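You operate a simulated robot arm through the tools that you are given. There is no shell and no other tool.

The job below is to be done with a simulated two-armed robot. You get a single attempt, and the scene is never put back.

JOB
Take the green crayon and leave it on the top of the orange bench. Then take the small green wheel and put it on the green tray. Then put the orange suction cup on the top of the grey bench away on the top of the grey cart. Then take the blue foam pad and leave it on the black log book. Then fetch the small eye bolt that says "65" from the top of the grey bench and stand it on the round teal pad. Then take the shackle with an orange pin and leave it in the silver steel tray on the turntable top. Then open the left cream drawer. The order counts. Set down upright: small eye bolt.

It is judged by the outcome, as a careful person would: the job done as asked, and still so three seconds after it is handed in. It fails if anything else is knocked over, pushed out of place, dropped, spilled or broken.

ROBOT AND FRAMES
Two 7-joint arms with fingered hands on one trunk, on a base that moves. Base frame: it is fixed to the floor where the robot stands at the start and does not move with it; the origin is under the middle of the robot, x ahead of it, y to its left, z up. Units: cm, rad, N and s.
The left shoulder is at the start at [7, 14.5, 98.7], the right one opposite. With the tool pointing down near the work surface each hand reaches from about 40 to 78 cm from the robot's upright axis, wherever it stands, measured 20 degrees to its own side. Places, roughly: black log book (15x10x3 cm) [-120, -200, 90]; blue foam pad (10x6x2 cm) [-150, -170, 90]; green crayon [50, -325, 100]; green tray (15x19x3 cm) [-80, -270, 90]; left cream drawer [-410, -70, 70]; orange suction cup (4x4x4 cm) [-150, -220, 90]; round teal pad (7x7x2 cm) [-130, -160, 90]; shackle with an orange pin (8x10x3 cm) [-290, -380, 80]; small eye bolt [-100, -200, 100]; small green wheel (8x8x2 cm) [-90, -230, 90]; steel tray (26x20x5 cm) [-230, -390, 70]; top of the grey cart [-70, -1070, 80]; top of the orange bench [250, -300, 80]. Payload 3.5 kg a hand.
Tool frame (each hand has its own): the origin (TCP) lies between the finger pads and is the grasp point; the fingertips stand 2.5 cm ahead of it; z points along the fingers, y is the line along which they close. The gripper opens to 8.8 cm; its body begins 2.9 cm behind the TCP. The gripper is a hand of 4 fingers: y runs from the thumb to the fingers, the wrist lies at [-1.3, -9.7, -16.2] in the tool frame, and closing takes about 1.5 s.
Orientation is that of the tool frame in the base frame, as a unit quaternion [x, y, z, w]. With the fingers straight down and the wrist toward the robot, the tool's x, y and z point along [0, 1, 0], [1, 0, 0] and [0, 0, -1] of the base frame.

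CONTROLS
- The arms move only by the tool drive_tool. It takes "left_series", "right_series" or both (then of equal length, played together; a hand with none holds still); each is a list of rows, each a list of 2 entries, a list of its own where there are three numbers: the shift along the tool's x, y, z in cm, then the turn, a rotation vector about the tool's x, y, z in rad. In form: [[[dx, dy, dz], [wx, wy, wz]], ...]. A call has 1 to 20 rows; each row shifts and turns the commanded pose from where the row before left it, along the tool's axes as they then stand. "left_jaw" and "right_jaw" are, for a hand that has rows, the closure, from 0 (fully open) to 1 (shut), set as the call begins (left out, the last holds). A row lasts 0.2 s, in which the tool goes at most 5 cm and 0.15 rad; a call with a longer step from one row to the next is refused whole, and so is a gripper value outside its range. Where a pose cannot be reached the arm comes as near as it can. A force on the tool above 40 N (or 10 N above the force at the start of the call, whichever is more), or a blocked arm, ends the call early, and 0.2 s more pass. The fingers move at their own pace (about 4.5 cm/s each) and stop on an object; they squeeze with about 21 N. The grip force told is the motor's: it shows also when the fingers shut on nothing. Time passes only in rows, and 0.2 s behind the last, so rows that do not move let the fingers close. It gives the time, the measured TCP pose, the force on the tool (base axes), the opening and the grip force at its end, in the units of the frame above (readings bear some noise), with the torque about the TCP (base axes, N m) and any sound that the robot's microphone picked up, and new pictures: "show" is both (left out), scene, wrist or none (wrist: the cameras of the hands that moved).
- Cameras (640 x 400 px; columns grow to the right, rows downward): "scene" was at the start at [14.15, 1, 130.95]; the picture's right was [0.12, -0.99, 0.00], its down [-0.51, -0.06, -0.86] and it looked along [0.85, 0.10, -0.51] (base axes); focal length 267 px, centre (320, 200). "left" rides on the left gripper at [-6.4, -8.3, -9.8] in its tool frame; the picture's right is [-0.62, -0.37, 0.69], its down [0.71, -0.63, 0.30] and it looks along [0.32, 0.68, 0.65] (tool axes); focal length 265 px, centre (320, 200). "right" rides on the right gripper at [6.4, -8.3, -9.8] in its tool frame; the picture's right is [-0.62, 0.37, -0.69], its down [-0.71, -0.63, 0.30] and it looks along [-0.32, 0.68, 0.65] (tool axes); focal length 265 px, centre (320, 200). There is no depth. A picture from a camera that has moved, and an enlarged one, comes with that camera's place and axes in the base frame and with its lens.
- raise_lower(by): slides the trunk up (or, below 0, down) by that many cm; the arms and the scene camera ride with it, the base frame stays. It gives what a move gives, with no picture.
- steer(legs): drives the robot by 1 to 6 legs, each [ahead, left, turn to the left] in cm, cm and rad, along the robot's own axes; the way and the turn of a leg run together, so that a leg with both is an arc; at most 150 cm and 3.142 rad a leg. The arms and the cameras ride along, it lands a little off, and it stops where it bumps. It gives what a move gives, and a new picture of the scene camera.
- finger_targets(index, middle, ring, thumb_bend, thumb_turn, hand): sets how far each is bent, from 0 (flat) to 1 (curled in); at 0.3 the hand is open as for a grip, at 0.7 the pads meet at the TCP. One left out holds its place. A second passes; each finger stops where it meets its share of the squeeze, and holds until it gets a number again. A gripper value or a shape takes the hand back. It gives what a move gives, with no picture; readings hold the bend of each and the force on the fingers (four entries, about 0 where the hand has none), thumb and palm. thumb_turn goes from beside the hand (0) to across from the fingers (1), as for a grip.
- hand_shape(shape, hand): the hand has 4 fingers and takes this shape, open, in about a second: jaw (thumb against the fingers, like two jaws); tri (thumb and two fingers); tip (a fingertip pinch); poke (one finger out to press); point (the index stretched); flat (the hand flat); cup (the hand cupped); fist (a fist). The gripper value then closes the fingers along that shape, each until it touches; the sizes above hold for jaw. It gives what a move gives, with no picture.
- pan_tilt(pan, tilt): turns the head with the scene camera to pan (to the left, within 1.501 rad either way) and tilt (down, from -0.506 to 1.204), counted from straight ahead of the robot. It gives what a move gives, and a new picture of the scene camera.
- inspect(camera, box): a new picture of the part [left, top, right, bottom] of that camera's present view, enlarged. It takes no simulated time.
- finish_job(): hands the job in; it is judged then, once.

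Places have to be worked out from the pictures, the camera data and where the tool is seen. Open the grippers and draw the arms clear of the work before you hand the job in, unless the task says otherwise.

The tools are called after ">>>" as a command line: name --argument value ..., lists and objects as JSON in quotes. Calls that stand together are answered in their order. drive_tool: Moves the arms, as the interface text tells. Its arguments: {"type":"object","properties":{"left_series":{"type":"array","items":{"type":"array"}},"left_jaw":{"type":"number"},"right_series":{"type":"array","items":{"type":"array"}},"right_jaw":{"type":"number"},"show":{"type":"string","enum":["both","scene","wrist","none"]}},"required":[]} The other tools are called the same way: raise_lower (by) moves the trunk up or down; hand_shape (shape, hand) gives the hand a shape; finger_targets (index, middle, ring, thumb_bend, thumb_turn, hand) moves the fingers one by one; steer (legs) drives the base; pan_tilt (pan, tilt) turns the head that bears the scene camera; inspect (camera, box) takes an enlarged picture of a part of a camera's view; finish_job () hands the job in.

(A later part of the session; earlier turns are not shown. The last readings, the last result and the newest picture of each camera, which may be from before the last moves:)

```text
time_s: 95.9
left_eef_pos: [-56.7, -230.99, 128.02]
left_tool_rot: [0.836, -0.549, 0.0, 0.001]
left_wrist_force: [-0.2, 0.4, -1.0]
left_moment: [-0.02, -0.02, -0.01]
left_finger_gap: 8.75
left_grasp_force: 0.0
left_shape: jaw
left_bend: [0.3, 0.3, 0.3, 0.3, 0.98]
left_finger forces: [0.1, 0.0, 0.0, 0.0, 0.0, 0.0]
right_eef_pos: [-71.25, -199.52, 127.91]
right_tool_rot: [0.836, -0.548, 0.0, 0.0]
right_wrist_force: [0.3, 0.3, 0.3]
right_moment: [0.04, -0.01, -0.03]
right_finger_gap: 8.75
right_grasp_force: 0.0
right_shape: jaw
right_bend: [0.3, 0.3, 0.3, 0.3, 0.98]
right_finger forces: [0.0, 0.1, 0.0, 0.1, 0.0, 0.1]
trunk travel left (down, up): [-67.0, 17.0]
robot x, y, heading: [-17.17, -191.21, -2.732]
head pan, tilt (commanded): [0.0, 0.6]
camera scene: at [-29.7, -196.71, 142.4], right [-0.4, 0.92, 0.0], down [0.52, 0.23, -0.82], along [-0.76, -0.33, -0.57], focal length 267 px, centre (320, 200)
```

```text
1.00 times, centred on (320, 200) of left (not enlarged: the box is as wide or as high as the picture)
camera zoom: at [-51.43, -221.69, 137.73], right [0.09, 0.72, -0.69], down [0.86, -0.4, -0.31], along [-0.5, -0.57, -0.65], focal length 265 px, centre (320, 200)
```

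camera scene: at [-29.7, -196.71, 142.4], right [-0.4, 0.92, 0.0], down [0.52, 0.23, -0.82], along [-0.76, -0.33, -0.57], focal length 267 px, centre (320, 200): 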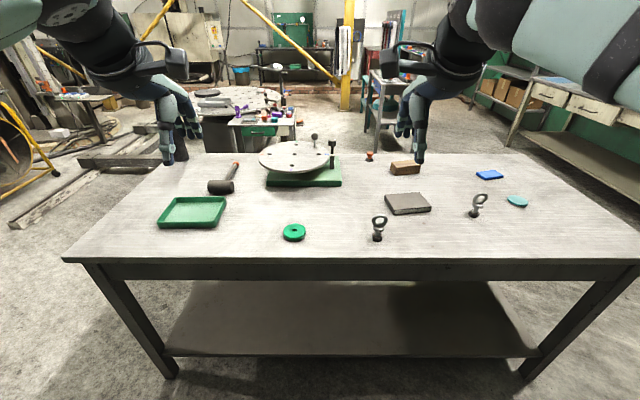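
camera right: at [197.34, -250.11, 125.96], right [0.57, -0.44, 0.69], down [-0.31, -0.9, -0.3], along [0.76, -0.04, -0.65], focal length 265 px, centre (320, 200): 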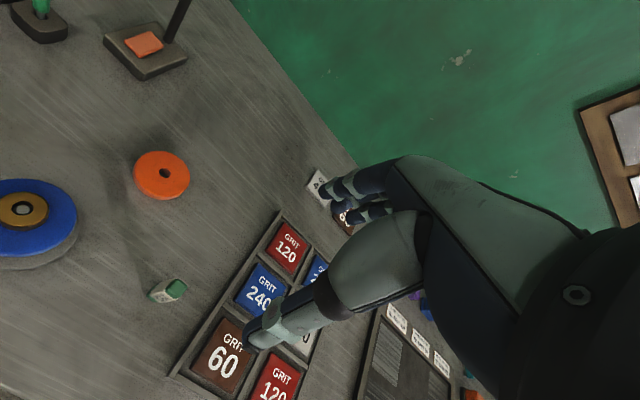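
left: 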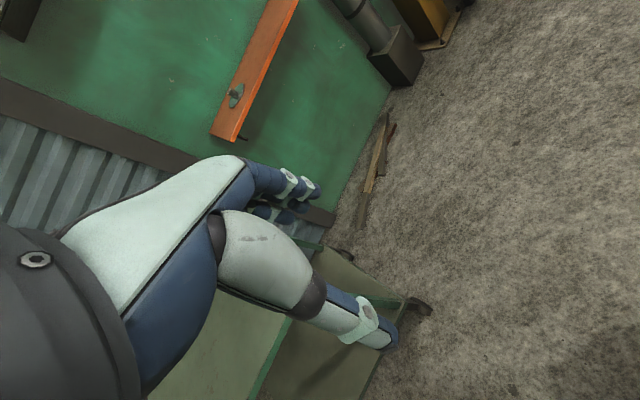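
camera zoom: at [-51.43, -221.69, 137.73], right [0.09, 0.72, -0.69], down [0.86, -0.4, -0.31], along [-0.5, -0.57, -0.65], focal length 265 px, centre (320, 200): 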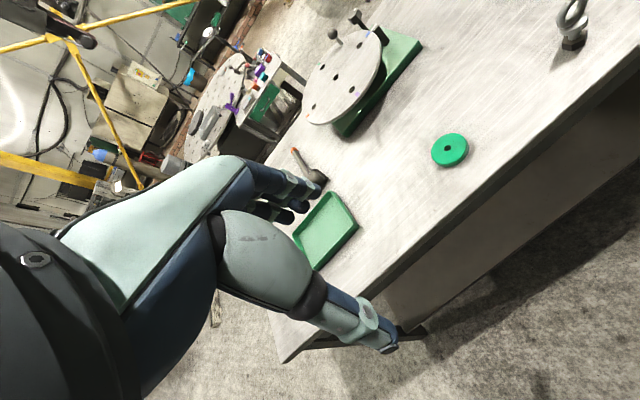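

Wheel at about (-85.2,-229.4), top z≈87; the green tray at about (-81.5,-268). I'll use the left hand, so I move 10 cm left and 24 cm forward.

>>> steer --legs '[[24, 10, 0]]'

>>> pan_tilt --pan 0.2 --tilt 0.85

>>> inspect --camera "left" --box '[0, 0, 640, 400]'

```text
time_s: 97.8
left_eef_pos: [-74.52, -249.77, 128.1]
left_tool_rot: [0.837, -0.548, 0.0, 0.001]
left_wrist_force: [0.1, 0.1, 0.2]
left_moment: [-0.01, 0.02, 0.05]
left_finger_gap: 8.73
left_grasp_force: 0.0
left_shape: jaw
left_bend: [0.3, 0.3, 0.3, 0.3, 0.98]
left_finger forces: [0.1, 0.0, 0.0, 0.0, 0.0, 0.0]
right_eef_pos: [-89.08, -218.31, 127.99]
right_tool_rot: [0.837, -0.548, 0.0, 0.001]
right_wrist_force: [-0.9, 0.6, -1.0]
right_moment: [0.03, 0.02, -0.03]
right_finger_gap: 8.76
right_grasp_force: 0.0
right_shape: jaw
right_bend: [0.3, 0.3, 0.3, 0.3, 0.98]
right_finger forces: [0.0, 0.0, 0.1, 0.0, 0.0, 0.1]
trunk travel left (down, up): [-67.0, 17.0]
robot x, y, heading: [-34.93, -210.17, -2.733]
head pan, tilt (commanded): [0.0, 0.6]
camera scene: at [-47.64, -215.42, 142.41], right [-0.4, 0.92, 0.0], down [0.52, 0.23, -0.83], along [-0.76, -0.33, -0.56], focal length 267 px, centre (320, 200)
```

scene: 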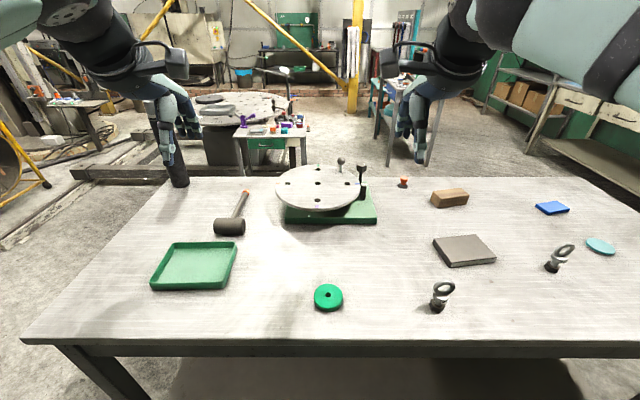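

```text
time_s: 98.6
left_eef_pos: [-74.79, -249.87, 128.08]
left_tool_rot: [0.837, -0.547, -0.001, 0.001]
left_wrist_force: [0.5, 0.1, -0.6]
left_moment: [0.0, 0.01, 0.04]
left_finger_gap: 8.74
left_grasp_force: 0.0
left_shape: jaw
left_bend: [0.3, 0.3, 0.3, 0.3, 0.98]
left_finger forces: [0.0, 0.0, 0.0, 0.1, 0.0, 0.0]
right_eef_pos: [-89.29, -218.43, 127.98]
right_tool_rot: [0.837, -0.548, -0.001, 0.0]
right_wrist_force: [0.3, 0.5, 0.6]
right_moment: [0.04, 0.0, 0.03]
right_finger_gap: 8.76
right_grasp_force: 0.1
right_shape: jaw
right_bend: [0.3, 0.3, 0.3, 0.3, 0.98]
right_finger forces: [0.1, 0.0, 0.0, 0.0, 0.1, 0.0]
trunk travel left (down, up): [-67.0, 17.0]
robot x, y, heading: [-35.16, -210.1, -2.733]
head pan, tilt (commanded): [0.201, 0.85]
camera scene: at [-46.11, -216.54, 140.3], right [-0.57, 0.82, 0.0], down [0.62, 0.43, -0.66], along [-0.54, -0.38, -0.75], focal length 267 px, centre (320, 200)
```

scene: 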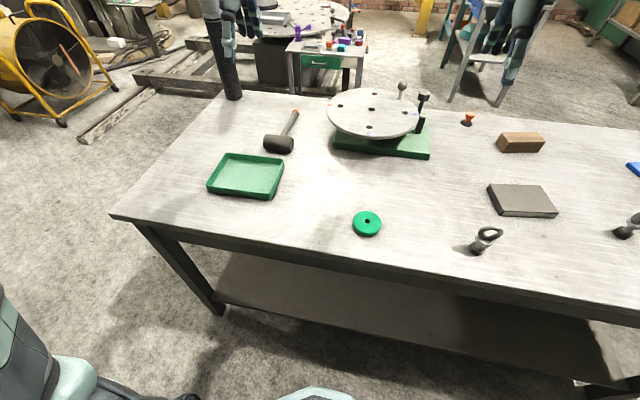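

```text
1.00 times, centred on (320, 200) of left (not enlarged: the box is as wide or as high as the picture)
camera zoom: at [-69.49, -240.6, 137.71], right [0.09, 0.72, -0.69], down [0.86, -0.4, -0.31], along [-0.5, -0.57, -0.65], focal length 265 px, centre (320, 200)
```

zoom: 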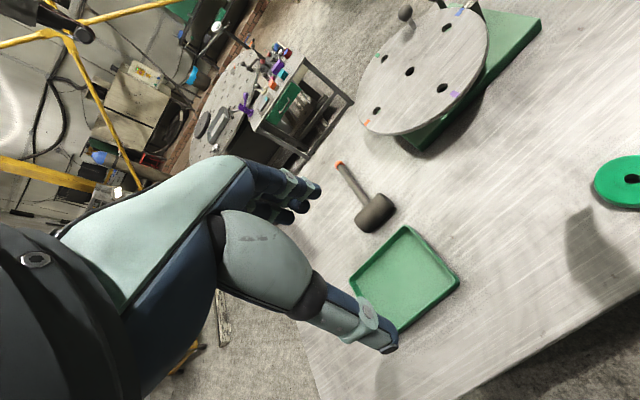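

The left hand would come too close to the right hand at the wheel, so I shift the robot 22 cm to the right; then the left hand is right above the wheel.

>>> steer --legs '[[1, -22, 0]]'

>>> pan_tilt --pan 0.3 --tilt 0.85

>>> inspect --camera "left" --box '[0, 0, 640, 400]'

```text
time_s: 100.3
left_eef_pos: [-84.14, -230.57, 128.1]
left_tool_rot: [0.837, -0.547, -0.001, 0.0]
left_wrist_force: [-0.3, 0.4, 0.8]
left_moment: [0.01, 0.0, -0.03]
left_finger_gap: 8.76
left_grasp_force: 0.1
left_shape: jaw
left_bend: [0.3, 0.3, 0.3, 0.3, 0.98]
left_finger forces: [0.0, 0.0, 0.0, 0.0, 0.1, 0.0]
right_eef_pos: [-98.67, -199.24, 128.0]
right_tool_rot: [0.837, -0.547, -0.002, 0.001]
right_wrist_force: [-0.3, 0.2, -0.9]
right_moment: [0.0, 0.02, -0.01]
right_finger_gap: 8.77
right_grasp_force: 0.2
right_shape: jaw
right_bend: [0.3, 0.3, 0.3, 0.3, 0.98]
right_finger forces: [0.0, 0.0, 0.0, 0.0, 0.1, 0.0]
trunk travel left (down, up): [-67.0, 17.0]
robot x, y, heading: [-45.41, -190.87, -2.725]
head pan, tilt (commanded): [0.201, 0.85]
camera scene: at [-55.58, -197.17, 140.3], right [-0.58, 0.82, 0.0], down [0.61, 0.43, -0.66], along [-0.54, -0.38, -0.75], focal length 267 px, centre (320, 200)
```

scene: 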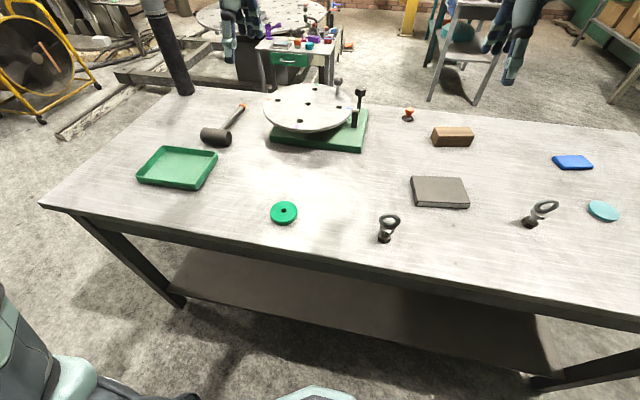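

```text
time_s: 100.9
left_eef_pos: [-84.32, -230.22, 128.04]
left_tool_rot: [0.838, -0.546, -0.001, 0.001]
left_wrist_force: [-0.3, 0.2, 0.6]
left_moment: [-0.03, 0.01, -0.01]
left_finger_gap: 8.75
left_grasp_force: 0.0
left_shape: jaw
left_bend: [0.3, 0.3, 0.3, 0.3, 0.98]
left_finger forces: [0.1, 0.1, 0.1, 0.0, 0.1, 0.1]
right_eef_pos: [-98.78, -199.11, 128.01]
right_tool_rot: [0.837, -0.547, 0.0, 0.0]
right_wrist_force: [0.0, -0.1, -0.3]
right_moment: [-0.01, 0.01, 0.01]
right_finger_gap: 8.77
right_grasp_force: 0.1
right_shape: jaw
right_bend: [0.3, 0.3, 0.3, 0.3, 0.98]
right_finger forces: [0.0, 0.1, 0.1, 0.0, 0.1, 0.0]
trunk travel left (down, up): [-67.0, 17.0]
robot x, y, heading: [-44.8, -190.45, -2.726]
head pan, tilt (commanded): [0.3, 0.85]
camera scene: at [-55.21, -197.58, 140.31], right [-0.65, 0.76, 0.0], down [0.57, 0.49, -0.66], along [-0.5, -0.43, -0.75], focal length 267 px, centre (320, 200)
```

scene: 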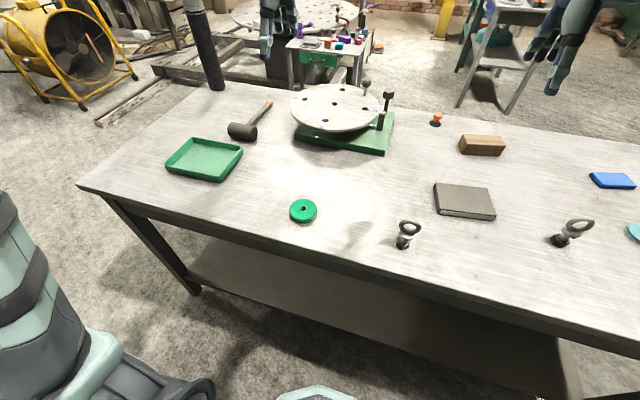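

```text
1.00 times, centred on (320, 200) of left (not enlarged: the box is as wide or as high as the picture)
camera zoom: at [-79.01, -221.11, 137.75], right [0.09, 0.72, -0.69], down [0.86, -0.4, -0.31], along [-0.5, -0.57, -0.65], focal length 265 px, centre (320, 200)
```

zoom: 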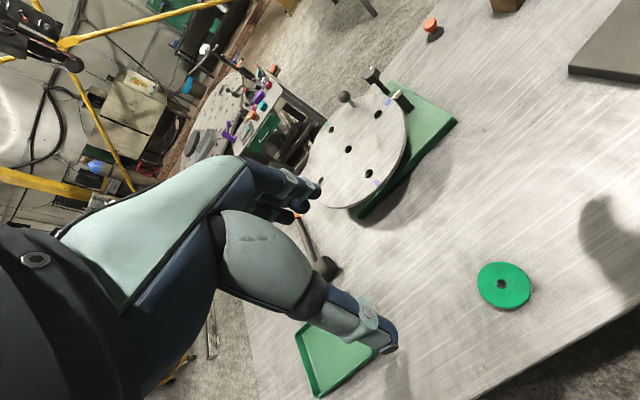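

Both cameras agree on the wheel centre at (-85.6,-229.7). I zoom to measure its diameter accurately.

>>> inspect --camera "scene" --box '[264, 185, 344, 235]'

>>> inspect --camera "left" --box '[420, 230, 580, 330]'

```text
8.00 times, centred on (304, 210) of scene
camera zoom: at [-55.21, -197.58, 140.31], right [-0.65, 0.76, 0.0], down [0.57, 0.49, -0.66], along [-0.5, -0.43, -0.75], focal length 2139 px, centre (448, 120)
```

zoom: 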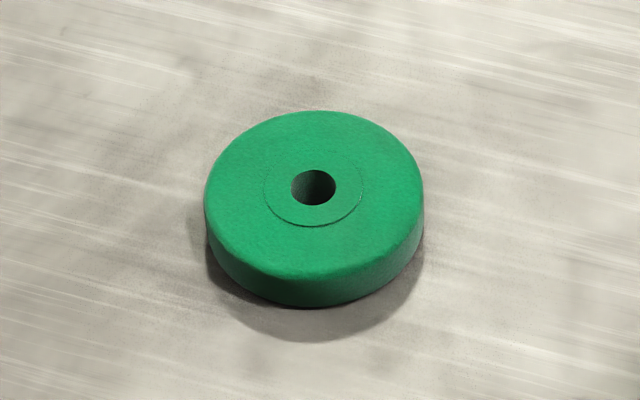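

```text
4.00 times, centred on (500, 280) of left
camera zoom: at [-79.01, -221.11, 137.75], right [0.09, 0.72, -0.69], down [0.86, -0.4, -0.31], along [-0.5, -0.57, -0.65], focal length 1062 px, centre (-400, -120)
```

zoom: 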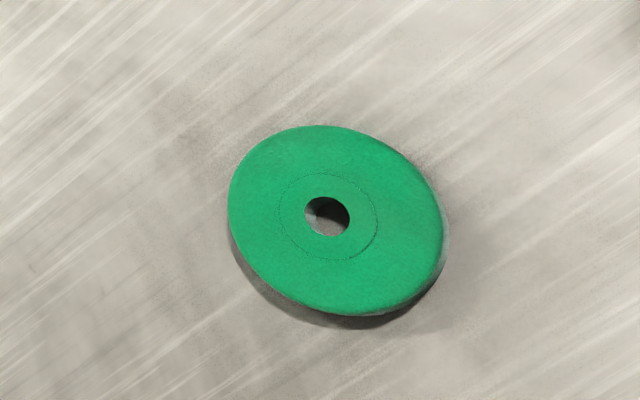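

The wheel is 7 cm in diameter, so an 8.8 cm opening fits. I align and descend part way with the left hand.

>>> drive_tool --left_series '[[[-0.97, 0.92, 0], [0, 0, 0]], [[0, 0, 3], [0, 0, 0]], [[0, 0, 3], [0, 0, 0]], [[0, 0, 3], [0, 0, 0]], [[0, 0, 3], [0, 0, 0]], [[0, 0, 3], [0, 0, 0]], [[0, 0, 3], [0, 0, 0]], [[0, 0, 3], [0, 0, 0]], [[0, 0, 3], [0, 0, 0]], [[0, 0, 3], [0, 0, 0]], [[0, 0, 3], [0, 0, 0]], [[0, 0, 0], [0, 0, 0]]]' --left_jaw 0 --show "both"

```text
time_s: 103.5
left_eef_pos: [-85.59, -229.74, 98.01]
left_tool_rot: [0.837, -0.547, 0.0, 0.001]
left_wrist_force: [-0.5, -0.4, 0.0]
left_moment: [0.0, 0.0, 0.01]
left_finger_gap: 8.76
left_grasp_force: 0.0
left_shape: jaw
left_bend: [0.3, 0.3, 0.3, 0.3, 0.98]
left_finger forces: [0.1, 0.1, 0.0, 0.0, 0.1, 0.0]
right_eef_pos: [-98.82, -198.97, 128.14]
right_tool_rot: [0.838, -0.546, 0.0, 0.0]
right_wrist_force: [0.0, -0.1, 0.3]
right_moment: [-0.04, 0.02, 0.0]
right_finger_gap: 8.77
right_grasp_force: 0.1
right_shape: jaw
right_bend: [0.3, 0.3, 0.3, 0.3, 0.98]
right_finger forces: [0.0, 0.0, 0.1, 0.0, 0.0, 0.1]
trunk travel left (down, up): [-67.0, 17.0]
robot x, y, heading: [-44.65, -190.37, -2.728]
head pan, tilt (commanded): [0.3, 0.85]
camera scene: at [-55.14, -197.59, 140.31], right [-0.66, 0.76, 0.0], down [0.57, 0.49, -0.66], along [-0.5, -0.43, -0.75], focal length 267 px, centre (320, 200)
camera left: at [-80.27, -220.56, 107.73], right [0.09, 0.72, -0.69], down [0.86, -0.4, -0.31], along [-0.5, -0.57, -0.65], focal length 265 px, centre (320, 200)
```

scene: 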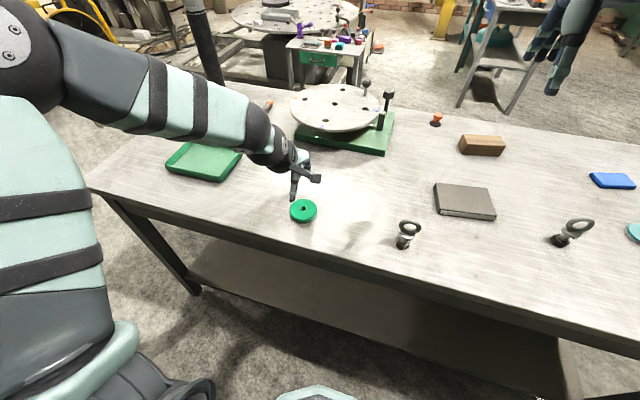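
left: 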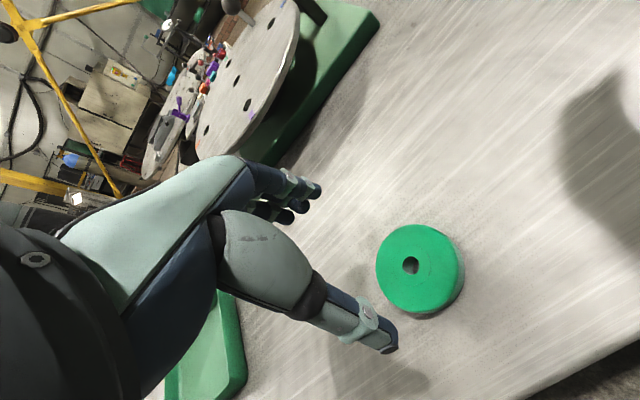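

Still aligned. I lower to just above the bench surface.

>>> drive_tool --left_series '[[[0, 0, 1.5], [0, 0, 0]], [[0, 0, 1.5], [0, 0, 0]], [[0, 0, 1.5], [0, 0, 0]], [[0, 0, 1.5], [0, 0, 0]], [[0, 0, 1], [0, 0, 0]], [[0, 0, 1], [0, 0, 0]], [[0, 0, 0.7], [0, 0, 0]], [[0, 0, 0.5], [0, 0, 0]], [[0, 0, 0.3], [0, 0, 0]], [[0, 0, 0], [0, 0, 0]]]' --show "both"

>>> inspect --camera "scene" --box '[250, 150, 362, 230]'

```text
time_s: 105.7
left_eef_pos: [-85.42, -229.95, 88.5]
left_tool_rot: [0.838, -0.546, 0.0, 0.0]
left_wrist_force: [-1.0, 0.1, -0.5]
left_moment: [0.01, -0.01, 0.01]
left_finger_gap: 8.77
left_grasp_force: 0.0
left_shape: jaw
left_bend: [0.3, 0.3, 0.3, 0.3, 0.98]
left_finger forces: [0.0, 0.0, 0.0, 0.0, 0.0, 0.0]
right_eef_pos: [-98.83, -199.01, 127.9]
right_tool_rot: [0.838, -0.546, -0.001, 0.0]
right_wrist_force: [-0.6, 0.5, 0.2]
right_moment: [-0.01, 0.0, 0.02]
right_finger_gap: 8.76
right_grasp_force: 0.0
right_shape: jaw
right_bend: [0.3, 0.3, 0.3, 0.3, 0.98]
right_finger forces: [0.0, 0.1, 0.0, 0.1, 0.0, 0.2]
trunk travel left (down, up): [-67.0, 17.0]
robot x, y, heading: [-44.7, -190.3, -2.728]
head pan, tilt (commanded): [0.3, 0.85]
camera scene: at [-55.18, -197.62, 140.31], right [-0.66, 0.76, 0.0], down [0.57, 0.49, -0.66], along [-0.5, -0.43, -0.75], focal length 267 px, centre (320, 200)
camera left: at [-80.25, -220.7, 98.21], right [0.09, 0.72, -0.69], down [0.86, -0.4, -0.31], along [-0.5, -0.57, -0.65], focal length 265 px, centre (320, 200)
```

scene: 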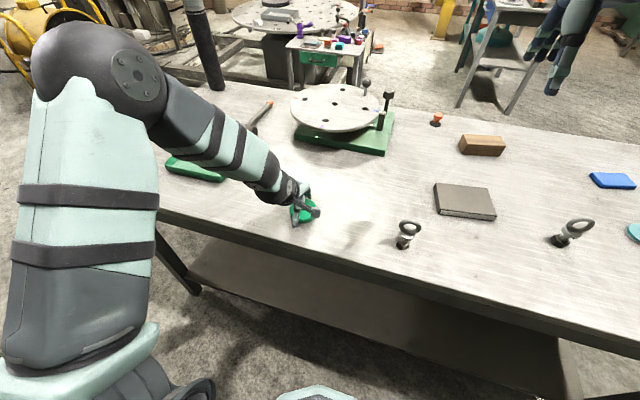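
left: 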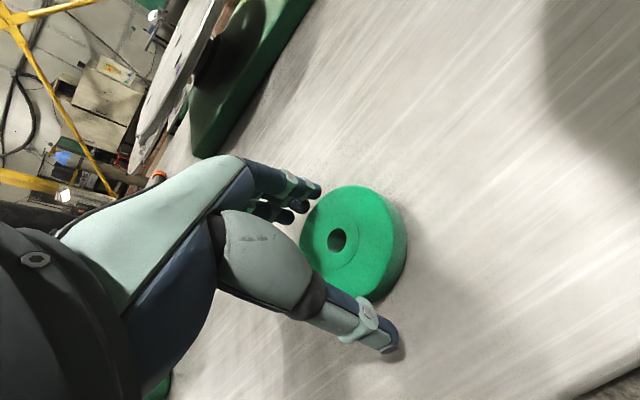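

```text
5.00 times, centred on (306, 190) of scene
camera zoom: at [-55.18, -197.62, 140.31], right [-0.66, 0.76, 0.0], down [0.57, 0.49, -0.66], along [-0.5, -0.43, -0.75], focal length 1337 px, centre (390, 250)
```

zoom: 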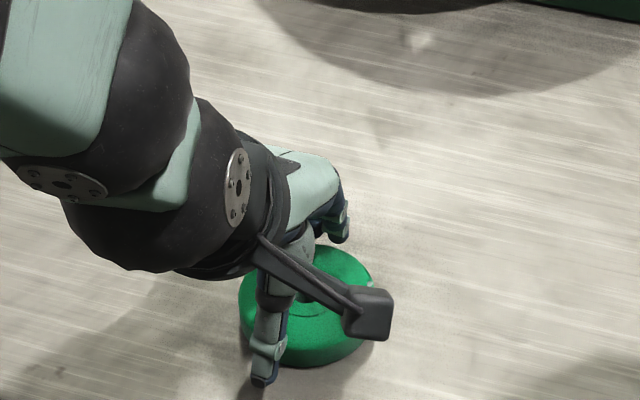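

The wheel lies between thumb and fingers. I lower a further 0.5 cm and close.

>>> drive_tool --left_series '[[[0, 0, 0.25], [0, 0, 0]], [[0, 0, 0.25], [0, 0, 0]], [[0, 0, 0], [0, 0, 0]]]' --show "none"

>>> drive_tool --left_series '[[[0, 0, 0], [0, 0, 0]], [[0, 0, 0], [0, 0, 0]], [[0, 0, 0], [0, 0, 0]], [[0, 0, 0], [0, 0, 0]], [[0, 0, 0], [0, 0, 0]], [[0, 0, 0], [0, 0, 0]], [[0, 0, 0], [0, 0, 0]], [[0, 0, 0], [0, 0, 0]]]' --left_jaw 1 --show "both"

```text
time_s: 106.5
left_eef_pos: [-85.42, -229.98, 88.11]
left_tool_rot: [0.838, -0.546, -0.001, 0.0]
left_wrist_force: [0.1, -0.2, -0.8]
left_moment: [0.01, -0.02, -0.01]
left_finger_gap: 8.75
left_grasp_force: 0.1
left_shape: jaw
left_bend: [0.3, 0.3, 0.3, 0.3, 0.98]
left_finger forces: [0.0, 0.1, 0.0, 0.0, 0.0, 0.0]
right_eef_pos: [-98.91, -199.12, 127.98]
right_tool_rot: [0.837, -0.546, -0.001, 0.001]
right_wrist_force: [0.5, 0.1, 0.4]
right_moment: [0.01, 0.01, 0.02]
right_finger_gap: 8.76
right_grasp_force: 0.1
right_shape: jaw
right_bend: [0.3, 0.3, 0.3, 0.3, 0.98]
right_finger forces: [0.1, 0.0, 0.0, 0.0, 0.1, 0.0]
trunk travel left (down, up): [-67.0, 17.0]
robot x, y, heading: [-45.17, -190.28, -2.731]
head pan, tilt (commanded): [0.3, 0.85]
```

```text
time_s: 108.3
left_eef_pos: [-85.36, -230.01, 87.96]
left_tool_rot: [0.837, -0.547, -0.001, 0.001]
left_wrist_force: [-0.2, -0.5, -0.2]
left_moment: [-0.03, -0.02, 0.0]
left_finger_gap: 6.78
left_grasp_force: 20.8
left_shape: jaw
left_bend: [0.27, 0.35, 0.36, 0.53, 0.99]
left_finger forces: [11.4, 6.3, 0.0, 0.0, 17.8, 0.0]
right_eef_pos: [-98.87, -199.06, 127.91]
right_tool_rot: [0.837, -0.547, 0.0, 0.001]
right_wrist_force: [-0.5, 1.3, 0.3]
right_moment: [0.03, 0.0, 0.0]
right_finger_gap: 8.79
right_grasp_force: 0.0
right_shape: jaw
right_bend: [0.3, 0.3, 0.3, 0.3, 0.98]
right_finger forces: [0.0, 0.0, 0.0, 0.0, 0.1, 0.0]
trunk travel left (down, up): [-67.0, 17.0]
robot x, y, heading: [-44.77, -190.33, -2.732]
head pan, tilt (commanded): [0.3, 0.85]
camera scene: at [-55.2, -197.63, 140.3], right [-0.66, 0.76, 0.0], down [0.57, 0.49, -0.66], along [-0.5, -0.43, -0.75], focal length 267 px, centre (320, 200)
camera left: at [-80.26, -220.67, 97.78], right [0.09, 0.72, -0.69], down [0.86, -0.4, -0.31], along [-0.5, -0.57, -0.65], focal length 265 px, centre (320, 200)
```

scene: 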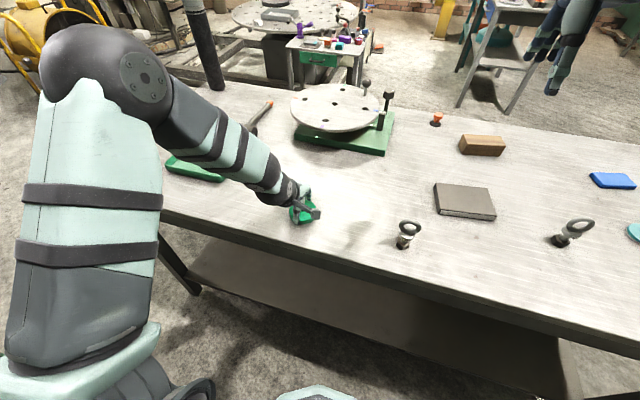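
left: 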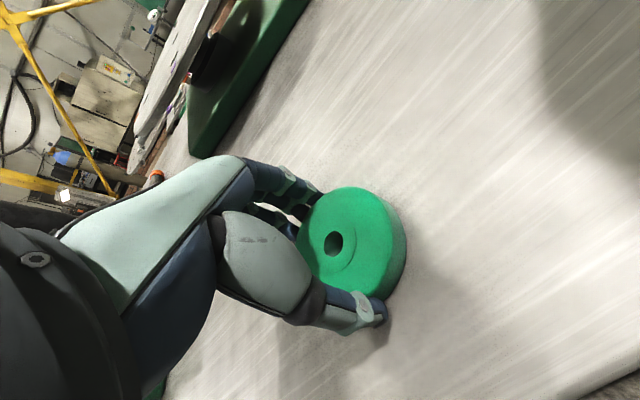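

Gripped (thumb 17.8 N). I lift gently and check.

>>> drive_tool --left_series '[[[0, 0, -0.5], [0, 0, 0]], [[0, 0, -0.5], [0, 0, 0]], [[0, 0, -1], [0, 0, 0]], [[0, 0, -1], [0, 0, 0]], [[0, 0, -1], [0, 0, 0]], [[0, 0, -1.5], [0, 0, 0]], [[0, 0, -1.5], [0, 0, 0]], [[0, 0, -1.5], [0, 0, 0]], [[0, 0, -1.5], [0, 0, 0]], [[0, 0, 0], [0, 0, 0]]]' --show "both"

```text
time_s: 110.5
left_eef_pos: [-85.51, -229.98, 98.09]
left_tool_rot: [0.838, -0.546, 0.0, 0.001]
left_wrist_force: [-0.3, 0.5, -1.2]
left_moment: [0.03, -0.02, 0.01]
left_finger_gap: 6.73
left_grasp_force: 21.4
left_shape: jaw
left_bend: [0.27, 0.35, 0.36, 0.53, 0.99]
left_finger forces: [11.4, 6.5, 0.0, 0.0, 17.9, 0.0]
right_eef_pos: [-98.85, -199.14, 128.05]
right_tool_rot: [0.837, -0.547, 0.0, 0.0]
right_wrist_force: [-0.5, -0.2, -0.2]
right_moment: [-0.02, -0.02, 0.0]
right_finger_gap: 8.78
right_grasp_force: 0.1
right_shape: jaw
right_bend: [0.3, 0.3, 0.3, 0.3, 0.98]
right_finger forces: [0.0, 0.0, 0.0, 0.0, 0.0, 0.0]
trunk travel left (down, up): [-67.0, 17.0]
robot x, y, heading: [-44.92, -190.58, -2.733]
head pan, tilt (commanded): [0.3, 0.85]
camera scene: at [-55.22, -197.65, 140.3], right [-0.66, 0.76, 0.0], down [0.57, 0.49, -0.66], along [-0.5, -0.43, -0.75], focal length 267 px, centre (320, 200)
camera left: at [-80.28, -220.74, 107.76], right [0.09, 0.72, -0.69], down [0.86, -0.4, -0.31], along [-0.5, -0.57, -0.65], focal length 265 px, centre (320, 200)
```

scene: 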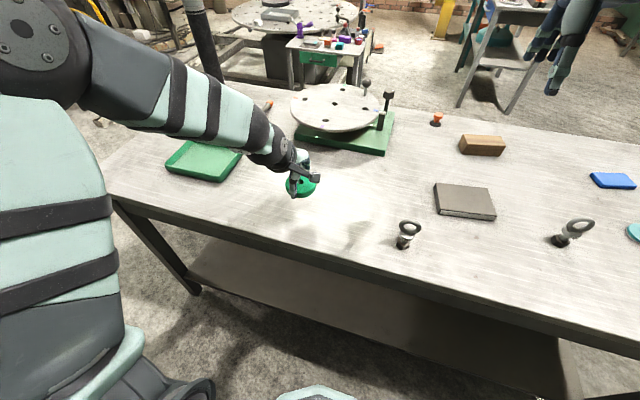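
left: 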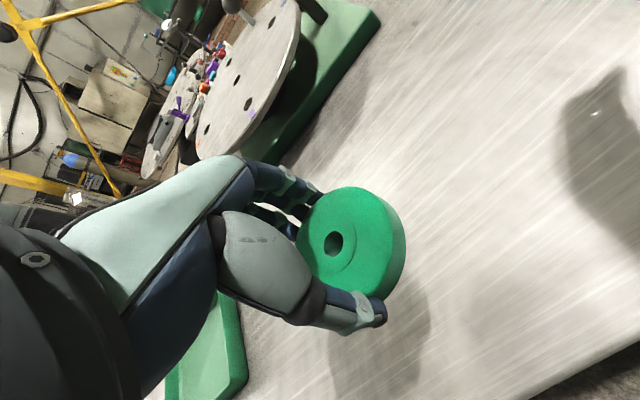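

The wheel is held well and centred. I raise the hand to z≈108 and shift the base 35 cm to the left so the hand comes over the tray.

>>> drive_tool --left_series '[[[0, 0, -2], [0, 0, 0]], [[0, 0, -2], [0, 0, 0]], [[0, 0, -2], [0, 0, 0]], [[0, 0, -2], [0, 0, 0]], [[0, 0, -2], [0, 0, 0]], [[0, 0, 0], [0, 0, 0]]]' --show "none"

>>> steer --legs '[[0, 35, 0]]'

>>> inspect --camera "left" --box '[0, 0, 640, 400]'

```text
time_s: 111.9
left_eef_pos: [-85.46, -229.89, 108.16]
left_tool_rot: [0.838, -0.546, 0.0, 0.001]
left_wrist_force: [0.2, -1.0, 0.3]
left_moment: [0.0, -0.03, -0.01]
left_finger_gap: 6.77
left_grasp_force: 21.4
left_shape: jaw
left_bend: [0.27, 0.35, 0.36, 0.53, 0.99]
left_finger forces: [11.4, 6.6, 0.0, 0.0, 17.9, 0.0]
right_eef_pos: [-98.87, -198.99, 127.98]
right_tool_rot: [0.838, -0.546, 0.0, 0.0]
right_wrist_force: [0.8, 0.5, 0.0]
right_moment: [0.02, -0.03, 0.0]
right_finger_gap: 8.77
right_grasp_force: 0.1
right_shape: jaw
right_bend: [0.3, 0.3, 0.3, 0.3, 0.98]
right_finger forces: [0.0, 0.0, 0.0, 0.0, 0.1, 0.0]
trunk travel left (down, up): [-67.0, 17.0]
robot x, y, heading: [-44.8, -190.33, -2.732]
head pan, tilt (commanded): [0.3, 0.85]
```

```text
time_s: 114.2
left_eef_pos: [-71.45, -261.94, 107.99]
left_tool_rot: [0.836, -0.549, -0.001, 0.001]
left_wrist_force: [0.3, 0.3, -0.2]
left_moment: [0.01, 0.03, 0.01]
left_finger_gap: 6.76
left_grasp_force: 21.3
left_shape: jaw
left_bend: [0.27, 0.35, 0.36, 0.53, 0.99]
left_finger forces: [11.4, 6.5, 0.1, 0.1, 17.8, 0.0]
right_eef_pos: [-84.78, -231.06, 127.95]
right_tool_rot: [0.836, -0.549, -0.001, 0.001]
right_wrist_force: [0.1, 0.6, 0.0]
right_moment: [-0.02, 0.03, 0.01]
right_finger_gap: 8.75
right_grasp_force: 0.1
right_shape: jaw
right_bend: [0.3, 0.3, 0.3, 0.3, 0.98]
right_finger forces: [0.1, 0.0, 0.0, 0.0, 0.0, 0.1]
trunk travel left (down, up): [-67.0, 17.0]
robot x, y, heading: [-30.63, -222.74, -2.736]
head pan, tilt (commanded): [0.3, 0.85]
camera scene: at [-41.11, -229.92, 140.31], right [-0.65, 0.76, 0.0], down [0.57, 0.49, -0.66], along [-0.5, -0.43, -0.75], focal length 267 px, centre (320, 200)
```

scene: 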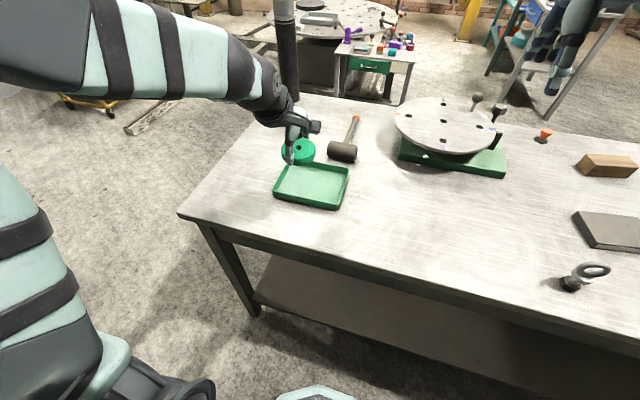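

```text
1.00 times, centred on (320, 200) of left (not enlarged: the box is as wide or as high as the picture)
camera zoom: at [-66.29, -252.83, 117.67], right [0.09, 0.71, -0.69], down [0.86, -0.41, -0.3], along [-0.5, -0.57, -0.65], focal length 265 px, centre (320, 200)
```

zoom: 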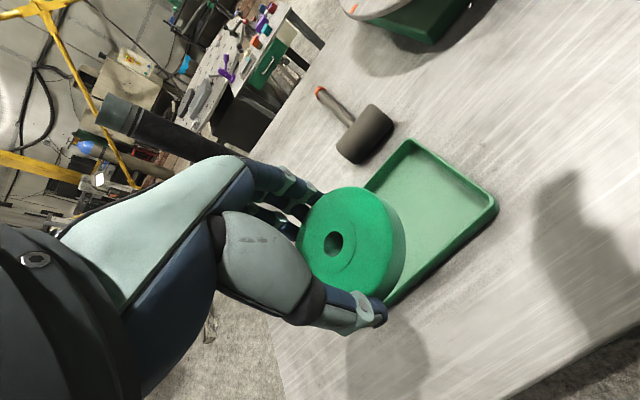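

The hand is over the tray. I zoom in to locate the tray precisely.

>>> inspect --camera "scene" --box '[250, 130, 378, 210]'

```text
5.00 times, centred on (314, 170) of scene
camera zoom: at [-41.11, -229.92, 140.31], right [-0.65, 0.76, 0.0], down [0.57, 0.49, -0.66], along [-0.5, -0.43, -0.75], focal length 1337 px, centre (350, 350)
```

zoom: 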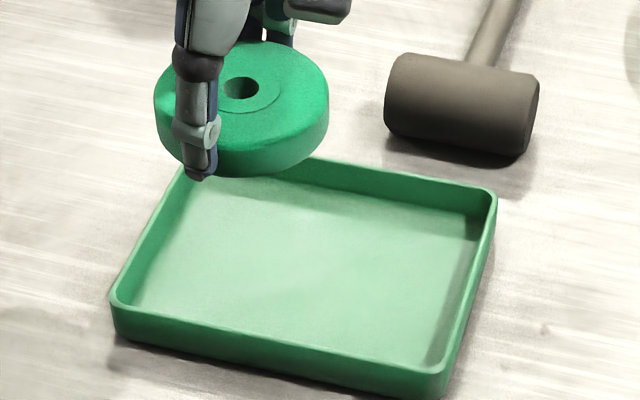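

Tray centre is about (-80.6,-266.4). I move forward over it and lower to just above the tray's rim level.

>>> drive_tool --left_series '[[[0.2, 2, 0], [0, 0, 0]], [[0.2, 2, 0], [0, 0, 0]], [[0.2, 2, 0], [0, 0, 0]], [[0.2, 2, 0], [0, 0, 0]], [[0.1, 2.2, 0], [0, 0, 0]], [[0, 0, 2], [0, 0, 0]], [[0, 0, 2], [0, 0, 0]], [[0, 0, 2], [0, 0, 0]], [[0, 0, 2], [0, 0, 0]], [[0, 0, 2], [0, 0, 0]], [[0, 0, 2], [0, 0, 0]], [[0, 0, 0], [0, 0, 0]]]' --show "both"

>>> inspect --camera "scene" --box '[250, 130, 378, 210]'

```text
time_s: 116.8
left_eef_pos: [-80.59, -267.01, 96.06]
left_tool_rot: [0.835, -0.55, -0.001, 0.001]
left_wrist_force: [0.4, 0.4, -0.3]
left_moment: [-0.01, -0.06, -0.01]
left_finger_gap: 6.76
left_grasp_force: 21.2
left_shape: jaw
left_bend: [0.27, 0.35, 0.36, 0.53, 0.99]
left_finger forces: [11.3, 6.7, 0.1, 0.0, 18.0, 0.0]
right_eef_pos: [-84.69, -231.26, 127.99]
right_tool_rot: [0.836, -0.549, -0.001, 0.0]
right_wrist_force: [0.6, -0.7, 0.5]
right_moment: [0.04, 0.01, -0.02]
right_finger_gap: 8.77
right_grasp_force: 0.1
right_shape: jaw
right_bend: [0.3, 0.3, 0.3, 0.3, 0.98]
right_finger forces: [0.1, 0.0, 0.0, 0.0, 0.0, 0.0]
trunk travel left (down, up): [-67.0, 17.0]
robot x, y, heading: [-30.78, -222.67, -2.732]
head pan, tilt (commanded): [0.3, 0.85]
camera scene: at [-41.04, -229.99, 140.31], right [-0.65, 0.76, 0.0], down [0.57, 0.49, -0.66], along [-0.5, -0.43, -0.75], focal length 267 px, centre (320, 200)
camera left: at [-75.36, -257.8, 105.72], right [0.09, 0.72, -0.69], down [0.86, -0.4, -0.31], along [-0.5, -0.57, -0.65], focal length 265 px, centre (320, 200)
```

scene: 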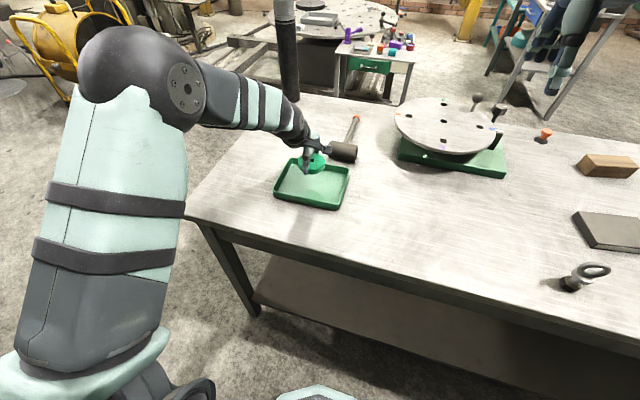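
left: 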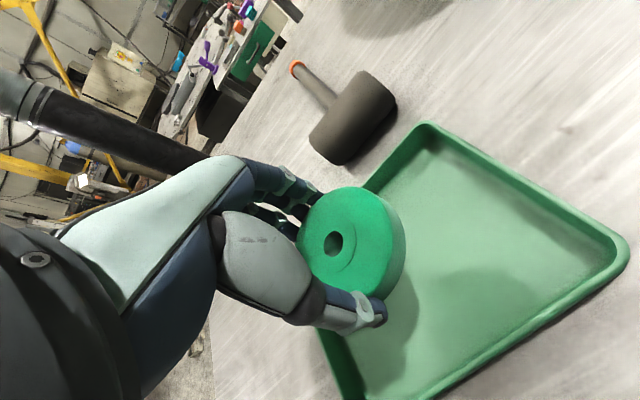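

```text
5.00 times, centred on (314, 170) of scene
camera zoom: at [-41.04, -229.99, 140.31], right [-0.65, 0.76, 0.0], down [0.57, 0.49, -0.66], along [-0.5, -0.43, -0.75], focal length 1337 px, centre (350, 350)
```

zoom: 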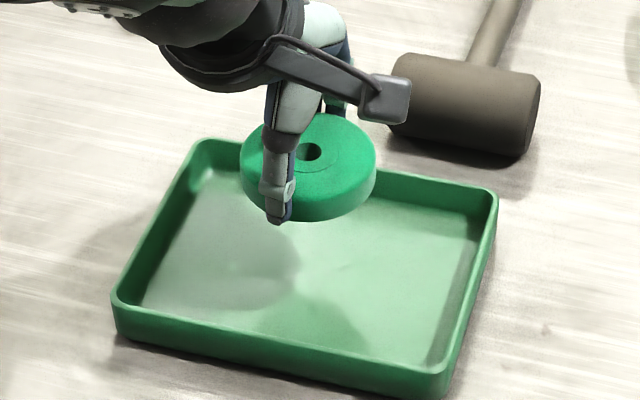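

Well-centred over the tray. I lower into the tray.

>>> drive_tool --left_series '[[[0, 0, 1.5], [0, 0, 0]], [[0, 0, 1.5], [0, 0, 0]], [[0, 0, 1.5], [0, 0, 0]], [[0, 0, 1], [0, 0, 0]], [[0, 0, 0.7], [0, 0, 0]], [[0, 0, 0.4], [0, 0, 0]], [[0, 0, 0.3], [0, 0, 0]], [[0, 0, 0.2], [0, 0, 0]], [[0, 0, 0], [0, 0, 0]]]' --show "both"

>>> inspect --camera "scene" --box '[250, 130, 378, 210]'

```text
time_s: 118.8
left_eef_pos: [-80.53, -267.03, 88.97]
left_tool_rot: [0.836, -0.549, 0.0, 0.0]
left_wrist_force: [-0.6, 0.0, -0.3]
left_moment: [0.01, 0.0, 0.03]
left_finger_gap: 6.77
left_grasp_force: 21.5
left_shape: jaw
left_bend: [0.27, 0.35, 0.36, 0.53, 0.99]
left_finger forces: [11.3, 6.7, 0.0, 0.1, 17.9, 0.0]
right_eef_pos: [-84.8, -231.24, 127.9]
right_tool_rot: [0.836, -0.549, 0.0, 0.001]
right_wrist_force: [0.4, 0.0, 0.0]
right_moment: [-0.03, 0.02, 0.01]
right_finger_gap: 8.76
right_grasp_force: 0.1
right_shape: jaw
right_bend: [0.3, 0.3, 0.3, 0.3, 0.98]
right_finger forces: [0.0, 0.0, 0.0, 0.0, 0.0, 0.0]
trunk travel left (down, up): [-67.0, 17.0]
robot x, y, heading: [-30.67, -222.85, -2.73]
head pan, tilt (commanded): [0.3, 0.85]
camera scene: at [-41.07, -230.02, 140.3], right [-0.65, 0.76, 0.0], down [0.57, 0.49, -0.66], along [-0.5, -0.43, -0.75], focal length 267 px, centre (320, 200)
camera left: at [-75.27, -257.79, 98.57], right [0.09, 0.72, -0.69], down [0.86, -0.4, -0.31], along [-0.5, -0.57, -0.65], focal length 265 px, centre (320, 200)
```

scene: 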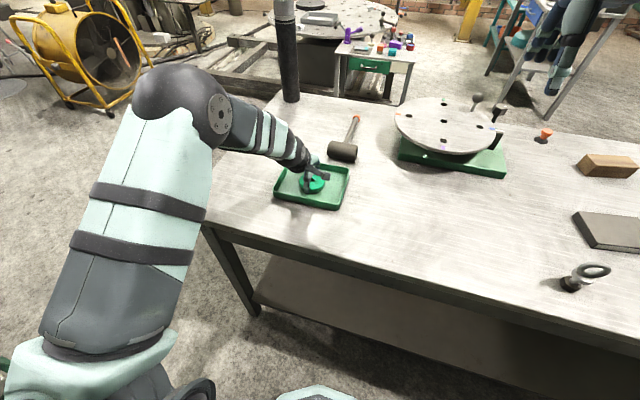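
left: 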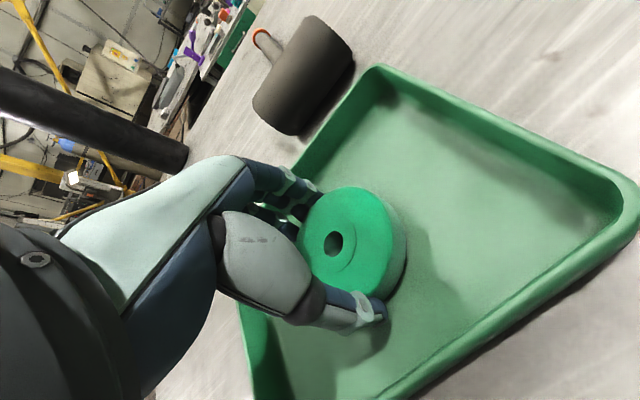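

```text
5.00 times, centred on (314, 170) of scene
camera zoom: at [-41.07, -230.02, 140.3], right [-0.65, 0.76, 0.0], down [0.57, 0.49, -0.66], along [-0.5, -0.43, -0.75], focal length 1337 px, centre (350, 350)
```

zoom: 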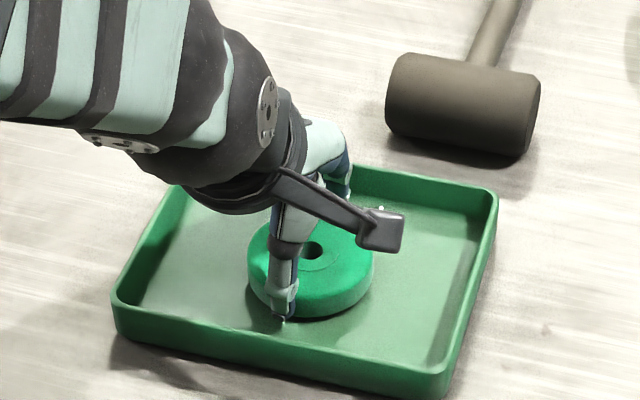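

The wheel is just above the tray's floor. I lower slowly to contact.

>>> drive_tool --left_series '[[[0, 0, 0.2], [0, 0, 0]], [[0, 0, 0.15], [0, 0, 0]], [[0, 0, 0.15], [0, 0, 0]], [[0, 0, 0], [0, 0, 0]]]' --show "none"

```text
time_s: 119.8
left_eef_pos: [-80.59, -267.0, 88.45]
left_tool_rot: [0.837, -0.548, -0.001, 0.0]
left_wrist_force: [0.3, -0.5, 3.4]
left_moment: [0.02, -0.04, 0.0]
left_finger_gap: 6.74
left_grasp_force: 21.2
left_shape: jaw
left_bend: [0.27, 0.35, 0.36, 0.53, 0.99]
left_finger forces: [11.7, 6.6, 0.1, 0.0, 18.2, 0.0]
right_eef_pos: [-84.72, -231.19, 127.93]
right_tool_rot: [0.836, -0.548, -0.001, 0.001]
right_wrist_force: [-0.2, -0.4, 0.0]
right_moment: [-0.03, -0.01, 0.0]
right_finger_gap: 8.78
right_grasp_force: 0.0
right_shape: jaw
right_bend: [0.3, 0.3, 0.3, 0.3, 0.98]
right_finger forces: [0.0, 0.0, 0.0, 0.0, 0.0, 0.1]
trunk travel left (down, up): [-67.0, 17.0]
robot x, y, heading: [-30.5, -222.97, -2.735]
head pan, tilt (commanded): [0.3, 0.85]
```

Contact at z=88.45 (3.4 N). I open partially so that the fingers stay inside the tray, then lift out.

>>> drive_tool --left_series '[[[0, 0, 0], [0, 0, 0]], [[0, 0, 0], [0, 0, 0]], [[0, 0, 0], [0, 0, 0]], [[0, 0, 0], [0, 0, 0]], [[0, 0, 0], [0, 0, 0]]]' --left_jaw 0.08 --show "wrist"

```text
time_s: 121.0
left_eef_pos: [-80.49, -267.1, 88.36]
left_tool_rot: [0.836, -0.549, -0.001, 0.001]
left_wrist_force: [0.1, 0.1, -0.4]
left_moment: [-0.04, -0.02, 0.01]
left_finger_gap: 8.05
left_grasp_force: 0.0
left_shape: jaw
left_bend: [0.31, 0.31, 0.3, 0.32, 0.98]
left_finger forces: [0.0, 0.0, 0.0, 0.0, 0.0, 0.0]
right_eef_pos: [-84.81, -231.21, 127.96]
right_tool_rot: [0.836, -0.548, -0.001, 0.0]
right_wrist_force: [0.4, -1.0, 0.0]
right_moment: [-0.02, 0.0, -0.04]
right_finger_gap: 8.78
right_grasp_force: 0.1
right_shape: jaw
right_bend: [0.3, 0.3, 0.3, 0.3, 0.98]
right_finger forces: [0.0, 0.0, 0.0, 0.0, 0.1, 0.0]
trunk travel left (down, up): [-67.0, 17.0]
robot x, y, heading: [-30.92, -222.76, -2.736]
head pan, tilt (commanded): [0.3, 0.85]
camera left: at [-75.3, -257.81, 98.05], right [0.09, 0.72, -0.69], down [0.86, -0.4, -0.31], along [-0.5, -0.57, -0.65], focal length 265 px, centre (320, 200)
```

left: 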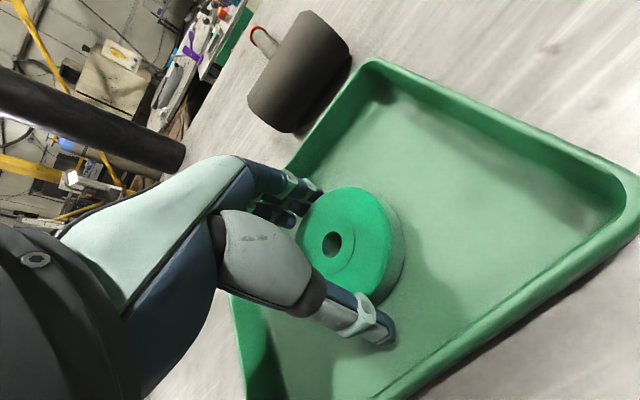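

Released. I lift straight up and retract.

>>> drive_tool --left_series '[[[0, 0, -0.5], [0, 0, 0]], [[0, 0, -0.5], [0, 0, 0]], [[0, 0, -1], [0, 0, 0]], [[0, 0, -1], [0, 0, 0]], [[0, 0, -2], [0, 0, 0]], [[0, 0, -3], [0, 0, 0]], [[0, 0, -3], [0, 0, 0]], [[0, 0, -3], [0, 0, 0]], [[0, 0, -3], [0, 0, 0]], [[0, 0, -3], [0, 0, 0]], [[0, -2, -3], [0, 0, 0]], [[0, -2, -3], [0, 0, 0]], [[0, -2, -3], [0, 0, 0]], [[0, -2, -3], [0, 0, 0]], [[0, -2, -3], [0, 0, 0]], [[0, 0, -3], [0, 0, 0]], [[0, 0, 0], [0, 0, 0]]]' --show "both"

```text
time_s: 124.6
left_eef_pos: [-71.1, -262.84, 126.4]
left_tool_rot: [0.836, -0.549, 0.0, 0.001]
left_wrist_force: [-0.4, 0.3, -0.3]
left_moment: [-0.01, 0.0, 0.02]
left_finger_gap: 8.07
left_grasp_force: 0.0
left_shape: jaw
left_bend: [0.31, 0.31, 0.3, 0.32, 0.98]
left_finger forces: [0.0, 0.0, 0.1, 0.0, 0.0, 0.1]
right_eef_pos: [-84.65, -231.07, 127.88]
right_tool_rot: [0.836, -0.548, 0.0, 0.0]
right_wrist_force: [0.4, 0.0, 0.1]
right_moment: [-0.02, -0.03, -0.01]
right_finger_gap: 8.78
right_grasp_force: 0.0
right_shape: jaw
right_bend: [0.3, 0.3, 0.3, 0.3, 0.98]
right_finger forces: [0.1, 0.0, 0.1, 0.0, 0.0, 0.0]
trunk travel left (down, up): [-67.0, 17.0]
robot x, y, heading: [-30.82, -222.57, -2.734]
head pan, tilt (commanded): [0.3, 0.85]
camera scene: at [-41.09, -229.95, 140.31], right [-0.65, 0.76, 0.0], down [0.57, 0.49, -0.66], along [-0.5, -0.43, -0.75], focal length 267 px, centre (320, 200)
camera left: at [-65.86, -253.71, 136.13], right [0.09, 0.71, -0.69], down [0.86, -0.41, -0.31], along [-0.5, -0.57, -0.65], focal length 265 px, centre (320, 200)
```

scene: 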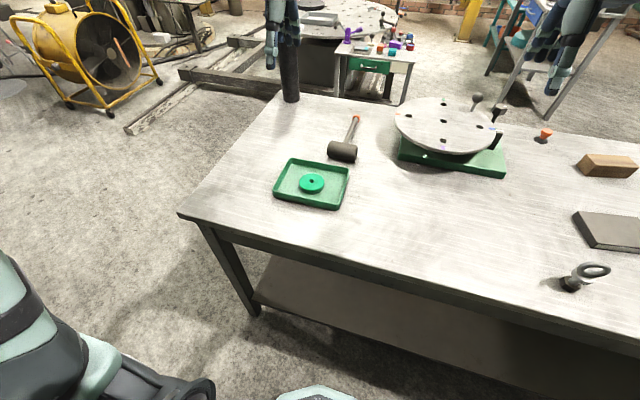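
left: 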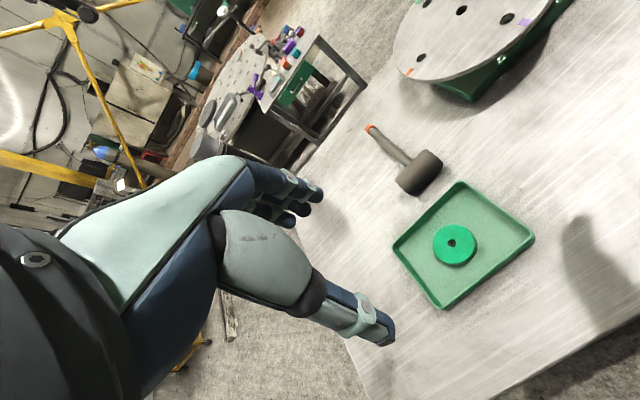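

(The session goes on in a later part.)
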